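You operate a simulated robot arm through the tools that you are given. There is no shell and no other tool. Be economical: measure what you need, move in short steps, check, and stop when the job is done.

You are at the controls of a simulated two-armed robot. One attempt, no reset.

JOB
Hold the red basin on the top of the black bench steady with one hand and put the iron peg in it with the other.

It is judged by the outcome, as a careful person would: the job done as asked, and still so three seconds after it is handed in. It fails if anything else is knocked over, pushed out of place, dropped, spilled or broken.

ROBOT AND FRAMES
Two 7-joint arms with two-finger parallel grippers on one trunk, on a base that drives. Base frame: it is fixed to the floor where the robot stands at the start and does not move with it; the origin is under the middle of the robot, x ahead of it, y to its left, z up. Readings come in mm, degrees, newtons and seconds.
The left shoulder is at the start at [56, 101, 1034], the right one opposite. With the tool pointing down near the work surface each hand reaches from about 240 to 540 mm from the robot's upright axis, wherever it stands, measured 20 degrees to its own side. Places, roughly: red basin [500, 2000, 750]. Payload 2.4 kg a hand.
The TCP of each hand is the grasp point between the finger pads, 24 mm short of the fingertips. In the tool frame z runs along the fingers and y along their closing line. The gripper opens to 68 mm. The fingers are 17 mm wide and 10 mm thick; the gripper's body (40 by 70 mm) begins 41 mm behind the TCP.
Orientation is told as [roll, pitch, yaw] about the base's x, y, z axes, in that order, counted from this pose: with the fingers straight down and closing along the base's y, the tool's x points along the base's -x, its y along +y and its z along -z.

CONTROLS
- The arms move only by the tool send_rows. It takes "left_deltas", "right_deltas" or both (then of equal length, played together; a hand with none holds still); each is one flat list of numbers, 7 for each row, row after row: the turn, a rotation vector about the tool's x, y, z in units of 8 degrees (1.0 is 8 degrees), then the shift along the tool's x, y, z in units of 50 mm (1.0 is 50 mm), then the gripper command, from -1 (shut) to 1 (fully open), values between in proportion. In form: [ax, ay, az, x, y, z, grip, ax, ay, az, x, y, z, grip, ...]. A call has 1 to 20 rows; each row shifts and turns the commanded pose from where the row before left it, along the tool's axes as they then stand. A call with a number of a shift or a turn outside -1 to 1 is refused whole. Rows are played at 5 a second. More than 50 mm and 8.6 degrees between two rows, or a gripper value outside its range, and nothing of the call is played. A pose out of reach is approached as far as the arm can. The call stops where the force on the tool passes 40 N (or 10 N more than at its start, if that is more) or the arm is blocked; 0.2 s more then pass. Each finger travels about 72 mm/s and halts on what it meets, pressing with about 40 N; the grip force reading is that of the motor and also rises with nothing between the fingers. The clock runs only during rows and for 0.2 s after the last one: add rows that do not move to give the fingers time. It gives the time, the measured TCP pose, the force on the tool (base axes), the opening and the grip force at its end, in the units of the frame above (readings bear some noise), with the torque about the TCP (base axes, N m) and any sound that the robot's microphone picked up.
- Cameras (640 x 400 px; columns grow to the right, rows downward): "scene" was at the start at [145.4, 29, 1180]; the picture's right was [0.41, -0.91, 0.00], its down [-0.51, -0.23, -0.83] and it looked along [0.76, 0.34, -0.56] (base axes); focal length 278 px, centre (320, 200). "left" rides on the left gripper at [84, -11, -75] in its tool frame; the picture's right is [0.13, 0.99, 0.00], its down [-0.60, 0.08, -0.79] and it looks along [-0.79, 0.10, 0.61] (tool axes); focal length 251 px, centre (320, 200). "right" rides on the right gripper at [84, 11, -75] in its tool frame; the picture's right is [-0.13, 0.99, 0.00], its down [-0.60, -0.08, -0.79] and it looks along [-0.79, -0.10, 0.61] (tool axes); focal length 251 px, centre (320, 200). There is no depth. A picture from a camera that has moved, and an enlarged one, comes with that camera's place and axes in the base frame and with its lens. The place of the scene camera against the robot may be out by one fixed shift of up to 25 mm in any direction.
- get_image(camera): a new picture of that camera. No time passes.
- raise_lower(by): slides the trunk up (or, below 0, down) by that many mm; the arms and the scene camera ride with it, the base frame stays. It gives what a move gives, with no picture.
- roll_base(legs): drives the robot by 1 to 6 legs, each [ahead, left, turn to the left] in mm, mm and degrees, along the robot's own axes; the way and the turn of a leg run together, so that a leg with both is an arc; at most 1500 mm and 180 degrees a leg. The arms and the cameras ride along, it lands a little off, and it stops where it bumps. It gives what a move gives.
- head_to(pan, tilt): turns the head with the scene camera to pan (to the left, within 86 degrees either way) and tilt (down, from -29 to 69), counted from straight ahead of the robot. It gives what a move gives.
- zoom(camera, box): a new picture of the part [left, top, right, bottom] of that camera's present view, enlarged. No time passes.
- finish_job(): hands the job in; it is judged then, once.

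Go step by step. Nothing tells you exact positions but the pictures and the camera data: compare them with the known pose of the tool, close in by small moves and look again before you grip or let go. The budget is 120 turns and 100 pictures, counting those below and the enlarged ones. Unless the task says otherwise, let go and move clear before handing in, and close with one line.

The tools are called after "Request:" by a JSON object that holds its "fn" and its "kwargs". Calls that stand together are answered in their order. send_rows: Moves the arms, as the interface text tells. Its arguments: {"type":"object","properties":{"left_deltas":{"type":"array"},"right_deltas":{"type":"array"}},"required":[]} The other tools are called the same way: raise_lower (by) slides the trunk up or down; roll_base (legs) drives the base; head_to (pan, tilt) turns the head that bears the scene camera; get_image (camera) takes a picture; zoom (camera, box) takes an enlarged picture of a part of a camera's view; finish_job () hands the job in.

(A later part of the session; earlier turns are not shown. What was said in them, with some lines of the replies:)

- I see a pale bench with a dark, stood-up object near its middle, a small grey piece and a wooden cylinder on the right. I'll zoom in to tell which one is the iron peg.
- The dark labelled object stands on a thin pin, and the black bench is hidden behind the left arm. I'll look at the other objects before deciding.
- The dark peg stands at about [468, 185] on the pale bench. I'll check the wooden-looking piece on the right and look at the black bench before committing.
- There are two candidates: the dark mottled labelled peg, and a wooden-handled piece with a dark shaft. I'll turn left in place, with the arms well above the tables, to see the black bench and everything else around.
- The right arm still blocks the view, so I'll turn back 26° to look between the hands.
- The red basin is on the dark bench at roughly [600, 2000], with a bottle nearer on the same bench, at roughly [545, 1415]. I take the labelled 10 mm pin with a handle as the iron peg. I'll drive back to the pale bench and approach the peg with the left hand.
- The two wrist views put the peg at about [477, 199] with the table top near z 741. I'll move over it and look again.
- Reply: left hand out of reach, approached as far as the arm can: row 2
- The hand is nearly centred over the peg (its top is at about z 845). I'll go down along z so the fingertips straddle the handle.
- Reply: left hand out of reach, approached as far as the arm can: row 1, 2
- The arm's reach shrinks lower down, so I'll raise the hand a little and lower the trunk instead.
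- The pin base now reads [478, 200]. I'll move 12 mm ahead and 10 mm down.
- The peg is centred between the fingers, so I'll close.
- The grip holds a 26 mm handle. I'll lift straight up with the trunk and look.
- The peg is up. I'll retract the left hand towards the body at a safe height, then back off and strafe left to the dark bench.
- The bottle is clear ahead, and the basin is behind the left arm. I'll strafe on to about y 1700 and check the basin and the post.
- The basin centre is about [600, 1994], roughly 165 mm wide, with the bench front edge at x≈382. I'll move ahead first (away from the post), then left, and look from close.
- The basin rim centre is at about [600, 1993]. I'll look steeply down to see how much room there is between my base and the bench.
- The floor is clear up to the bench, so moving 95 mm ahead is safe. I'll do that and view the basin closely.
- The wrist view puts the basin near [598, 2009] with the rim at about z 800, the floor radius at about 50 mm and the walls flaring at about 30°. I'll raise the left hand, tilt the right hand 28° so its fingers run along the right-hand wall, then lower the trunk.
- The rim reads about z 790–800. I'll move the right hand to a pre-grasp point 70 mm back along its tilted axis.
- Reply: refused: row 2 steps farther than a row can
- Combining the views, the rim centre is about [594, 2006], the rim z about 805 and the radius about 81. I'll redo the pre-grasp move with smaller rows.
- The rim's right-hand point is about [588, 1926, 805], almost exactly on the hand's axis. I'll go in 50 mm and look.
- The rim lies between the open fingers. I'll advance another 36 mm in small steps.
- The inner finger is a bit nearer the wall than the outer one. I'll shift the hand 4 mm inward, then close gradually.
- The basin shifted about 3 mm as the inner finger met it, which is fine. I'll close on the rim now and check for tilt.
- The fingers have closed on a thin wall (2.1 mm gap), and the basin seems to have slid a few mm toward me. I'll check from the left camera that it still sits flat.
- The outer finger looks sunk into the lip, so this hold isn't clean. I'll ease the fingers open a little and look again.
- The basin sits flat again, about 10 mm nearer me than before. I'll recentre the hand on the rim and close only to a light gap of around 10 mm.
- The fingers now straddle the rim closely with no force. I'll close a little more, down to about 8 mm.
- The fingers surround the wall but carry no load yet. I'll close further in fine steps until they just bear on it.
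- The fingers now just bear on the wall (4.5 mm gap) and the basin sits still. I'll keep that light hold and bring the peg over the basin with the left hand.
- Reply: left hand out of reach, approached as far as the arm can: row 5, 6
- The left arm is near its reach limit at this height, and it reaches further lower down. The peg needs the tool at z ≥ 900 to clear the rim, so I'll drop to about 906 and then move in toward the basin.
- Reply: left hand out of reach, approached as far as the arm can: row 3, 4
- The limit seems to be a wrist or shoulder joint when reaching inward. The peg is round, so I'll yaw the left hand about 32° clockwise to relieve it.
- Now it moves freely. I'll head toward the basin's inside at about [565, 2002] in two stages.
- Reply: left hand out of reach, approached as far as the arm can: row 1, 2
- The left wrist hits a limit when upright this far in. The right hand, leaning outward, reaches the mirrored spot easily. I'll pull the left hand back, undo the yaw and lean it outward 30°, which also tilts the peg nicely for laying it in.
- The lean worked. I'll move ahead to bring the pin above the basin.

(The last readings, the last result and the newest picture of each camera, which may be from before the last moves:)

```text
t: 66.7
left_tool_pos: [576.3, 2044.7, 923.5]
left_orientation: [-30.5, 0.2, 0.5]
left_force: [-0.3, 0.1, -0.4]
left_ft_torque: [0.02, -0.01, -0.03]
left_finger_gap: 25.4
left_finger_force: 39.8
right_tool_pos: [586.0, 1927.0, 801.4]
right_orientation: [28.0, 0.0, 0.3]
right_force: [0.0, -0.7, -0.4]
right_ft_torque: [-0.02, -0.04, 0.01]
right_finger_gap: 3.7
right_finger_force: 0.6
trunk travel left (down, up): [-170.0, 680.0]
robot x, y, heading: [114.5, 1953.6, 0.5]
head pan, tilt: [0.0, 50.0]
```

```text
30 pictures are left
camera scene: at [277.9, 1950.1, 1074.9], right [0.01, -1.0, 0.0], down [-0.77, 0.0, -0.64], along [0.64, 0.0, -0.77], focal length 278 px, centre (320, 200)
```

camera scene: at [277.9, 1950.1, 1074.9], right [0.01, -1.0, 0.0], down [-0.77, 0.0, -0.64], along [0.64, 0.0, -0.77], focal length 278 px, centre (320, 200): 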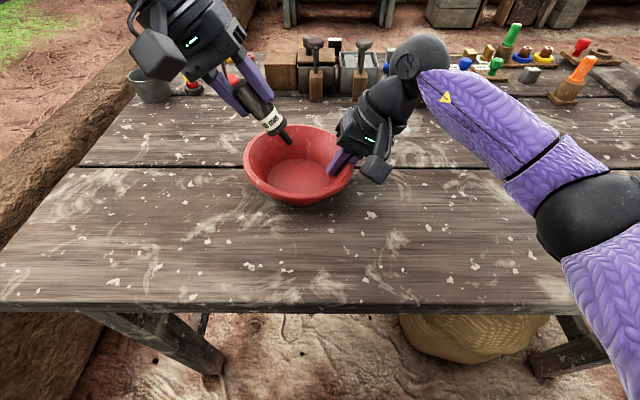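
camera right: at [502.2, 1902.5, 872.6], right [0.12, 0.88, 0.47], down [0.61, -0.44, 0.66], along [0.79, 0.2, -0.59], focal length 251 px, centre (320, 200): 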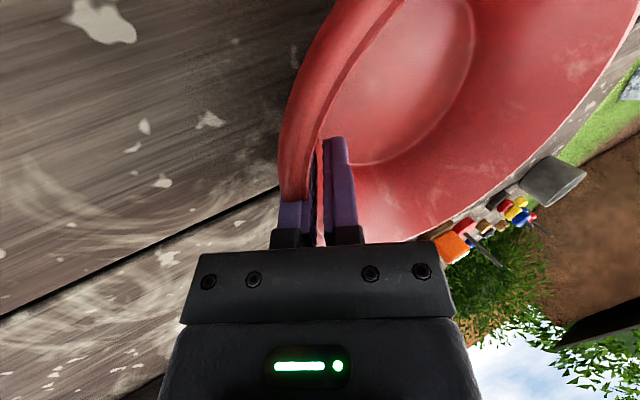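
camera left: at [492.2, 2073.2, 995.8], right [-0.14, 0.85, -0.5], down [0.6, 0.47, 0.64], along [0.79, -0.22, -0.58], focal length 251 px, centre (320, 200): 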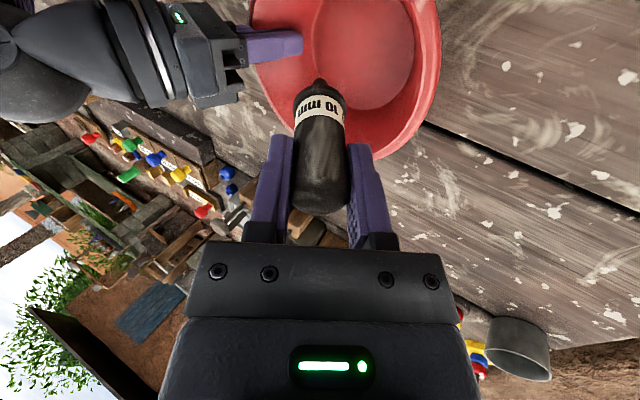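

The peg is over the basin, with the floor centre at about [581, 1992]. I'll lower it straight down in base terms, 60 % first.

Request:
{"fn": "send_rows", "kwargs": {"left_deltas": [0, 0, 0, -0.02, 0.093, 0.407, -1, 0, 0, 0, -0.02, 0.093, 0.407, -1, 0, 0, 0, -0.02, 0.093, 0.407, -1]}}

Request:
{"fn": "get_image", "kwargs": {"camera": "left"}}

Request:
{"fn": "zoom", "kwargs": {"camera": "scene", "box": [220, 90, 420, 215]}}

```text
t: 67.5
left_tool_pos: [578.4, 2026.5, 864.8]
left_orientation: [-30.6, 0.0, 0.4]
left_force: [0.4, -0.1, 0.0]
left_ft_torque: [0.0, 0.0, -0.01]
left_finger_gap: 25.2
left_finger_force: 40.1
right_tool_pos: [586.2, 1926.7, 802.0]
right_orientation: [28.0, 0.0, 0.3]
right_force: [0.4, -0.5, 0.2]
right_ft_torque: [-0.03, -0.01, 0.0]
right_finger_gap: 3.6
right_finger_force: 1.3
trunk travel left (down, up): [-170.0, 680.0]
robot x, y, heading: [112.3, 1954.5, 0.5]
head pan, tilt: [0.0, 50.0]
```

```text
29 pictures are left
camera left: at [494.6, 2054.8, 936.5], right [-0.14, 0.85, -0.5], down [0.6, 0.47, 0.64], along [0.79, -0.22, -0.58], focal length 251 px, centre (320, 200)
```

left: 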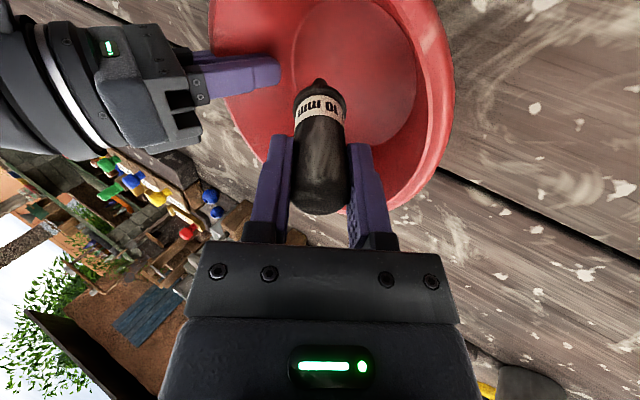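

```text
3.20 times, centred on (320, 152) of scene
camera zoom: at [277.7, 1949.8, 1075.0], right [0.01, -1.0, 0.0], down [-0.77, 0.0, -0.64], along [0.64, 0.0, -0.77], focal length 891 px, centre (320, 352)
```

zoom: 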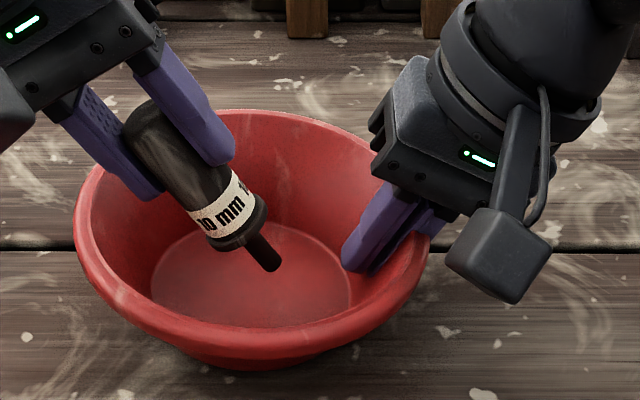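

It's well placed. I'll lower the last 36 mm in small steps, watching for contact.

Request:
{"fn": "send_rows", "kwargs": {"left_deltas": [0, 0, 0, -0.02, 0.06, 0.27, -1, 0, 0, 0, 0, 0.06, 0.27, -1, 0, 0, 0, 0, 0.04, 0.18, -1]}}

Request:
{"fn": "get_image", "kwargs": {"camera": "left"}}

Request:
{"fn": "zoom", "kwargs": {"camera": "scene", "box": [220, 90, 420, 215]}}

```text
t: 68.3
left_tool_pos: [578.2, 2015.7, 841.4]
left_orientation: [-31.2, -0.9, 0.7]
left_force: [-2.0, 5.0, 24.8]
left_ft_torque: [-0.72, 0.04, -0.04]
left_finger_gap: 25.2
left_finger_force: 40.1
left hand out of reach, approached as far as the arm can: row 3
right_tool_pos: [584.7, 1925.5, 800.8]
right_orientation: [27.7, 0.0, 0.0]
right_force: [0.1, -9.4, 0.2]
right_ft_torque: [-1.08, -0.03, -0.05]
right_finger_gap: 3.1
right_finger_force: 26.7
trunk travel left (down, up): [-170.0, 680.0]
robot x, y, heading: [115.7, 1955.4, 0.5]
head pan, tilt: [0.0, 50.0]
stopped in row 3 (left hand): the force on the tool passed its limit at 57 N (the readings are from after the stop); the commanded pose is now the measured one
```

```text
27 pictures are left
camera left: at [492.9, 2044.9, 910.7], right [-0.13, 0.85, -0.52], down [0.59, 0.49, 0.65], along [0.8, -0.22, -0.56], focal length 251 px, centre (320, 200)
```

left: 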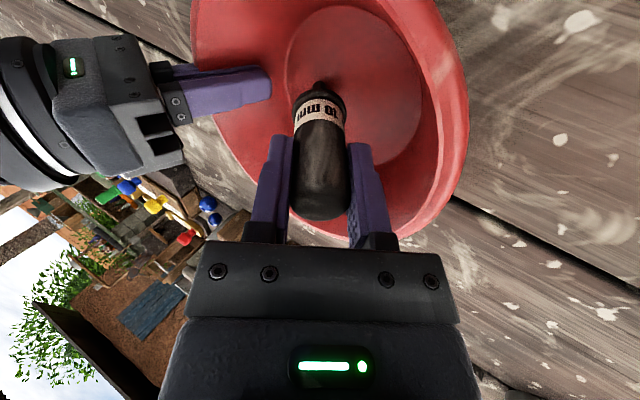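

```text
3.20 times, centred on (320, 152) of scene
camera zoom: at [275.9, 1949.6, 1075.6], right [0.01, -1.0, 0.0], down [-0.77, 0.0, -0.64], along [0.64, 0.0, -0.77], focal length 891 px, centre (320, 352)
```

zoom: 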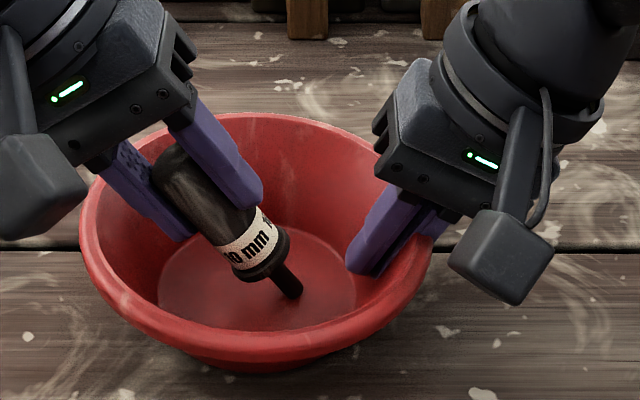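

The pin has touched the basin floor. I'll relieve the pressure by lifting about 5 mm and check before letting go.

Request:
{"fn": "send_rows", "kwargs": {"left_deltas": [0, 0, 0, 0, -0.05, -0.086, -1, 0, 0, 0, 0, 0, 0, -1]}}

Request:
{"fn": "zoom", "kwargs": {"camera": "scene", "box": [220, 90, 420, 215]}}

```text
t: 68.9
left_tool_pos: [579.1, 2017.6, 841.6]
left_orientation: [-30.9, -0.6, 0.7]
left_force: [-0.4, 2.2, 7.5]
left_ft_torque: [-0.18, 0.05, 0.0]
left_finger_gap: 25.3
left_finger_force: 39.9
right_tool_pos: [584.9, 1926.6, 800.3]
right_orientation: [27.6, 0.1, 0.2]
right_force: [0.5, -4.1, -5.0]
right_ft_torque: [-0.49, -0.05, -0.03]
right_finger_gap: 3.5
right_finger_force: 12.9
trunk travel left (down, up): [-170.0, 680.0]
robot x, y, heading: [117.9, 1957.8, 0.4]
head pan, tilt: [0.0, 50.0]
```

```text
3.20 times, centred on (320, 152) of scene
camera zoom: at [277.5, 1949.9, 1074.9], right [0.01, -1.0, 0.0], down [-0.77, 0.0, -0.64], along [0.64, 0.0, -0.77], focal length 891 px, centre (320, 352)
```

zoom: 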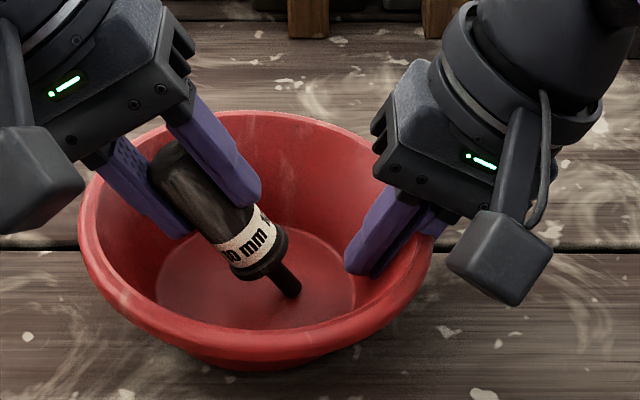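

A little pressure remains. I'll lift 3 mm more, then open the fingers just clear of the handle.

Request:
{"fn": "send_rows", "kwargs": {"left_deltas": [0, 0, 0, 0, -0.03, -0.05, -1, 0, 0, 0, 0, 0, 0, -1, 0, 0, 0, 0, 0, 0, -0.1, 0, 0, 0, 0, 0, 0, 0.05, 0, 0, 0, 0, 0, 0, 0.15, 0, 0, 0, 0, 0, 0, 0.15]}}

Request:
{"fn": "get_image", "kwargs": {"camera": "left"}}

Request:
{"fn": "zoom", "kwargs": {"camera": "scene", "box": [220, 90, 420, 215]}}

```text
t: 70.3
left_tool_pos: [579.8, 2016.8, 846.4]
left_orientation: [-31.0, -0.6, 0.7]
left_force: [-0.1, -0.1, 0.0]
left_ft_torque: [0.03, 0.04, -0.02]
left_finger_gap: 39.3
left_finger_force: 0.6
right_tool_pos: [586.2, 1926.5, 799.9]
right_orientation: [27.8, 0.1, 0.2]
right_force: [0.7, -1.5, 0.1]
right_ft_torque: [-0.04, 0.01, 0.02]
right_finger_gap: 3.5
right_finger_force: 0.5
trunk travel left (down, up): [-170.0, 680.0]
robot x, y, heading: [117.4, 1957.5, 0.3]
head pan, tilt: [0.0, 50.0]
```

```text
24 pictures are left
camera left: at [494.1, 2045.5, 915.5], right [-0.13, 0.85, -0.51], down [0.59, 0.48, 0.65], along [0.79, -0.22, -0.57], focal length 251 px, centre (320, 200)
```

left: 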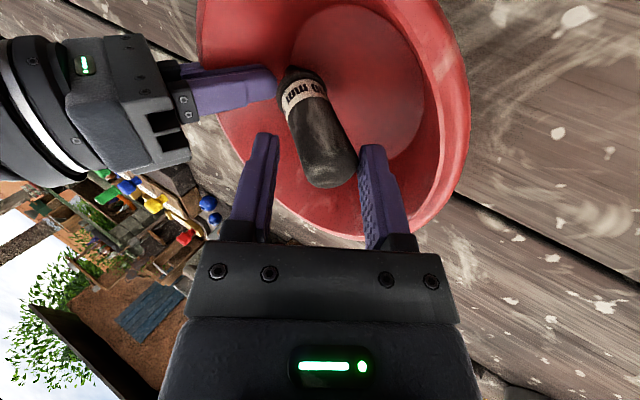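

```text
3.20 times, centred on (320, 152) of scene
camera zoom: at [277.8, 1950.1, 1075.0], right [0.01, -1.0, 0.0], down [-0.77, 0.0, -0.64], along [0.64, 0.0, -0.77], focal length 891 px, centre (320, 352)
```

zoom: 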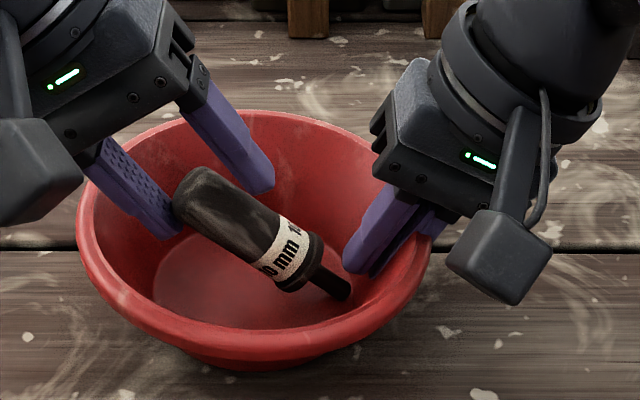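

The peg lies in the basin with its handle end resting near the lower finger. I'll withdraw the left hand along its own axis, slowly.

Request:
{"fn": "send_rows", "kwargs": {"left_deltas": [0, 0, 0, 0, 0, -0.25, 0.2, 0, 0, 0, 0, 0, -0.25, 0.2, 0, 0, 0, 0, 0, -0.4, 0.2, 0, 0, 0, 0, 0, -0.6, 0.2, 0, 0, 0, 0, 0, -0.6, 0.2]}}

Request:
{"fn": "get_image", "kwargs": {"camera": "left"}}

Request:
{"fn": "zoom", "kwargs": {"camera": "scene", "box": [220, 90, 420, 215]}}

```text
t: 71.5
left_tool_pos: [577.1, 2071.5, 934.8]
left_orientation: [-31.2, -0.7, 0.6]
left_force: [-0.1, 0.6, 0.4]
left_ft_torque: [0.0, 0.0, 0.0]
left_finger_gap: 40.8
left_finger_force: 0.1
right_tool_pos: [586.0, 1927.0, 799.6]
right_orientation: [27.8, 0.2, 0.2]
right_force: [-0.3, -0.9, 0.6]
right_ft_torque: [-0.06, 0.0, 0.02]
right_finger_gap: 4.2
right_finger_force: 4.2
trunk travel left (down, up): [-170.0, 680.0]
robot x, y, heading: [117.5, 1958.1, 0.2]
head pan, tilt: [0.0, 50.0]
```

```text
22 pictures are left
camera left: at [492.6, 2099.9, 1005.3], right [-0.13, 0.85, -0.51], down [0.59, 0.48, 0.64], along [0.79, -0.22, -0.57], focal length 251 px, centre (320, 200)
```

left: 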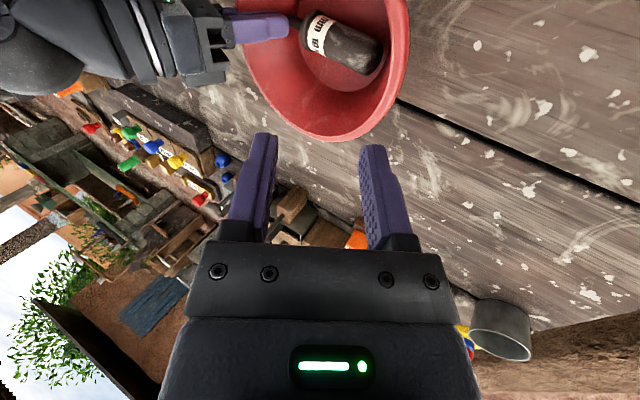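

```text
3.20 times, centred on (320, 152) of scene
camera zoom: at [277.7, 1950.0, 1075.0], right [0.01, -1.0, 0.0], down [-0.77, 0.0, -0.64], along [0.64, 0.0, -0.77], focal length 891 px, centre (320, 352)
```

zoom: 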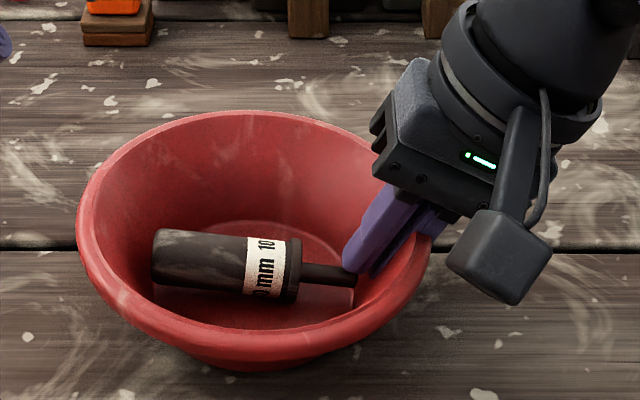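

The peg lies on the basin floor. I'll open the right hand just enough and withdraw it along its own axis.

Request:
{"fn": "send_rows", "kwargs": {"right_deltas": [0, 0, 0, 0, 0, 0, -0.85, 0, 0, 0, 0, 0, 0, -0.75, 0, 0, 0, 0, 0, 0, -0.6, 0, 0, 0, 0, 0, 0, -0.5]}}

Request:
{"fn": "get_image", "kwargs": {"camera": "right"}}

Request:
{"fn": "zoom", "kwargs": {"camera": "scene", "box": [220, 90, 420, 215]}}

```text
t: 72.5
left_tool_pos: [577.9, 2070.7, 934.3]
left_orientation: [-31.1, -0.5, 0.6]
left_force: [-0.5, -1.1, -0.4]
left_ft_torque: [0.02, 0.0, 0.0]
left_finger_gap: 40.9
left_finger_force: 0.1
right_tool_pos: [585.9, 1927.6, 800.6]
right_orientation: [27.8, 0.1, 0.3]
right_force: [-0.7, 1.0, 0.1]
right_ft_torque: [0.03, -0.03, 0.0]
right_finger_gap: 17.1
right_finger_force: 0.1
trunk travel left (down, up): [-170.0, 680.0]
robot x, y, heading: [116.8, 1954.5, 0.6]
head pan, tilt: [0.0, 50.0]
```

```text
20 pictures are left
camera right: at [502.4, 1902.4, 871.6], right [0.13, 0.88, 0.46], down [0.61, -0.44, 0.66], along [0.78, 0.2, -0.59], focal length 251 px, centre (320, 200)
```

right: 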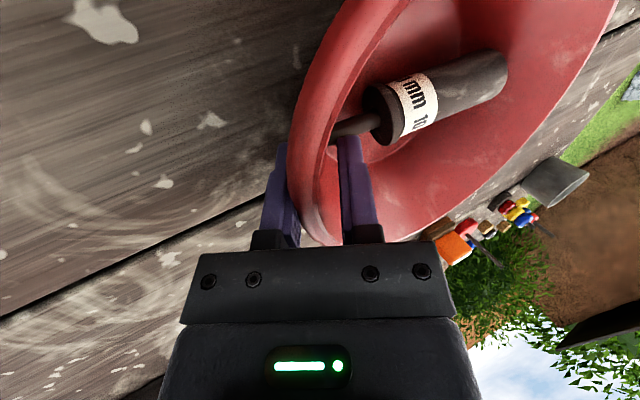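

```text
3.20 times, centred on (320, 152) of scene
camera zoom: at [277.7, 1950.1, 1075.0], right [0.01, -1.0, 0.0], down [-0.77, 0.0, -0.64], along [0.64, 0.0, -0.77], focal length 891 px, centre (320, 352)
```

zoom: 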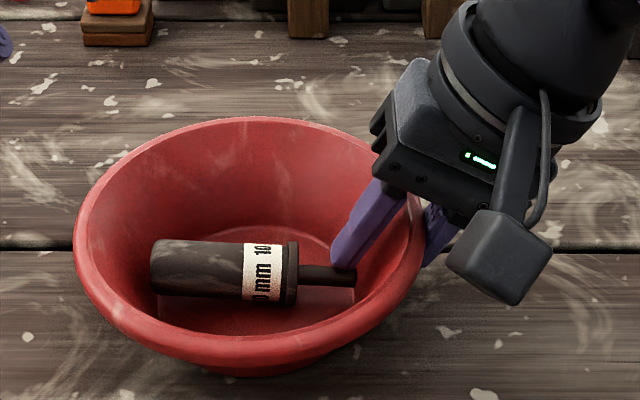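

The rim is free between the fingers and the peg rests inside. I'll withdraw the right hand along its axis, and raise the left a little.

Request:
{"fn": "send_rows", "kwargs": {"right_deltas": [0, 0, 0, 0, 0, -0.25, -0.4, 0, 0, 0, 0, 0, -0.4, -0.4, 0, 0, 0, 0, 0, -0.7, -0.4, 0, 0, 0, 0, 0, -0.9, -0.4]}}

Request:
{"fn": "get_image", "kwargs": {"camera": "scene"}}

Request:
{"fn": "zoom", "kwargs": {"camera": "scene", "box": [220, 90, 420, 215]}}

```text
t: 73.5
left_tool_pos: [577.9, 2070.3, 935.5]
left_orientation: [-31.0, -0.6, 0.7]
left_force: [-0.1, 0.4, 0.0]
left_ft_torque: [-0.03, 0.03, -0.02]
left_finger_gap: 40.8
left_finger_force: 0.0
right_tool_pos: [586.8, 1873.5, 899.6]
right_orientation: [27.8, 0.1, 0.4]
right_force: [-0.3, 1.7, -0.3]
right_ft_torque: [0.05, 0.02, 0.01]
right_finger_gap: 20.0
right_finger_force: 0.0
trunk travel left (down, up): [-170.0, 680.0]
robot x, y, heading: [111.4, 1957.0, 0.6]
head pan, tilt: [0.0, 50.0]
```

```text
18 pictures are left
camera scene: at [277.7, 1950.0, 1075.0], right [0.01, -1.0, 0.0], down [-0.77, 0.0, -0.64], along [0.64, 0.0, -0.77], focal length 278 px, centre (320, 200)
```

scene: 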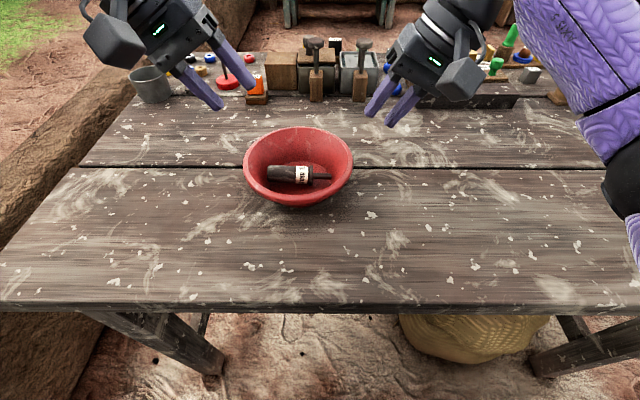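

```text
3.20 times, centred on (320, 152) of scene
camera zoom: at [277.7, 1950.0, 1075.0], right [0.01, -1.0, 0.0], down [-0.77, 0.0, -0.64], along [0.64, 0.0, -0.77], focal length 891 px, centre (320, 352)
```

zoom: 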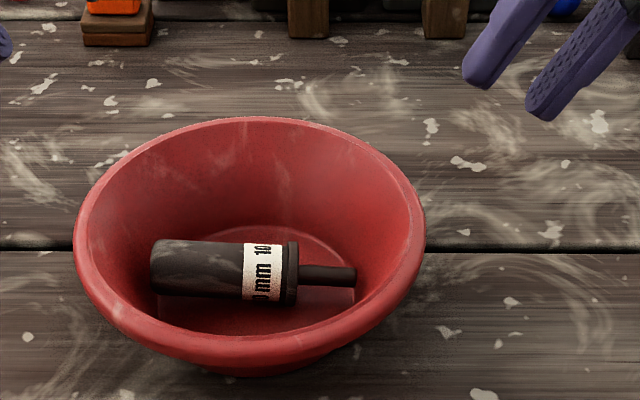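

The peg lies in the upright basin, both hands are clear, and nothing else on the bench has been disturbed, so I'm handing it in.

Request:
{"fn": "finish_job", "kwargs": {}}

```text
The job is handed in.
```

I held the red basin with the right hand and laid the iron peg in it with the left. The peg is on the basin floor, the basin stands flat on the black bench about 15–20 mm from where it started, and both hands are clear.
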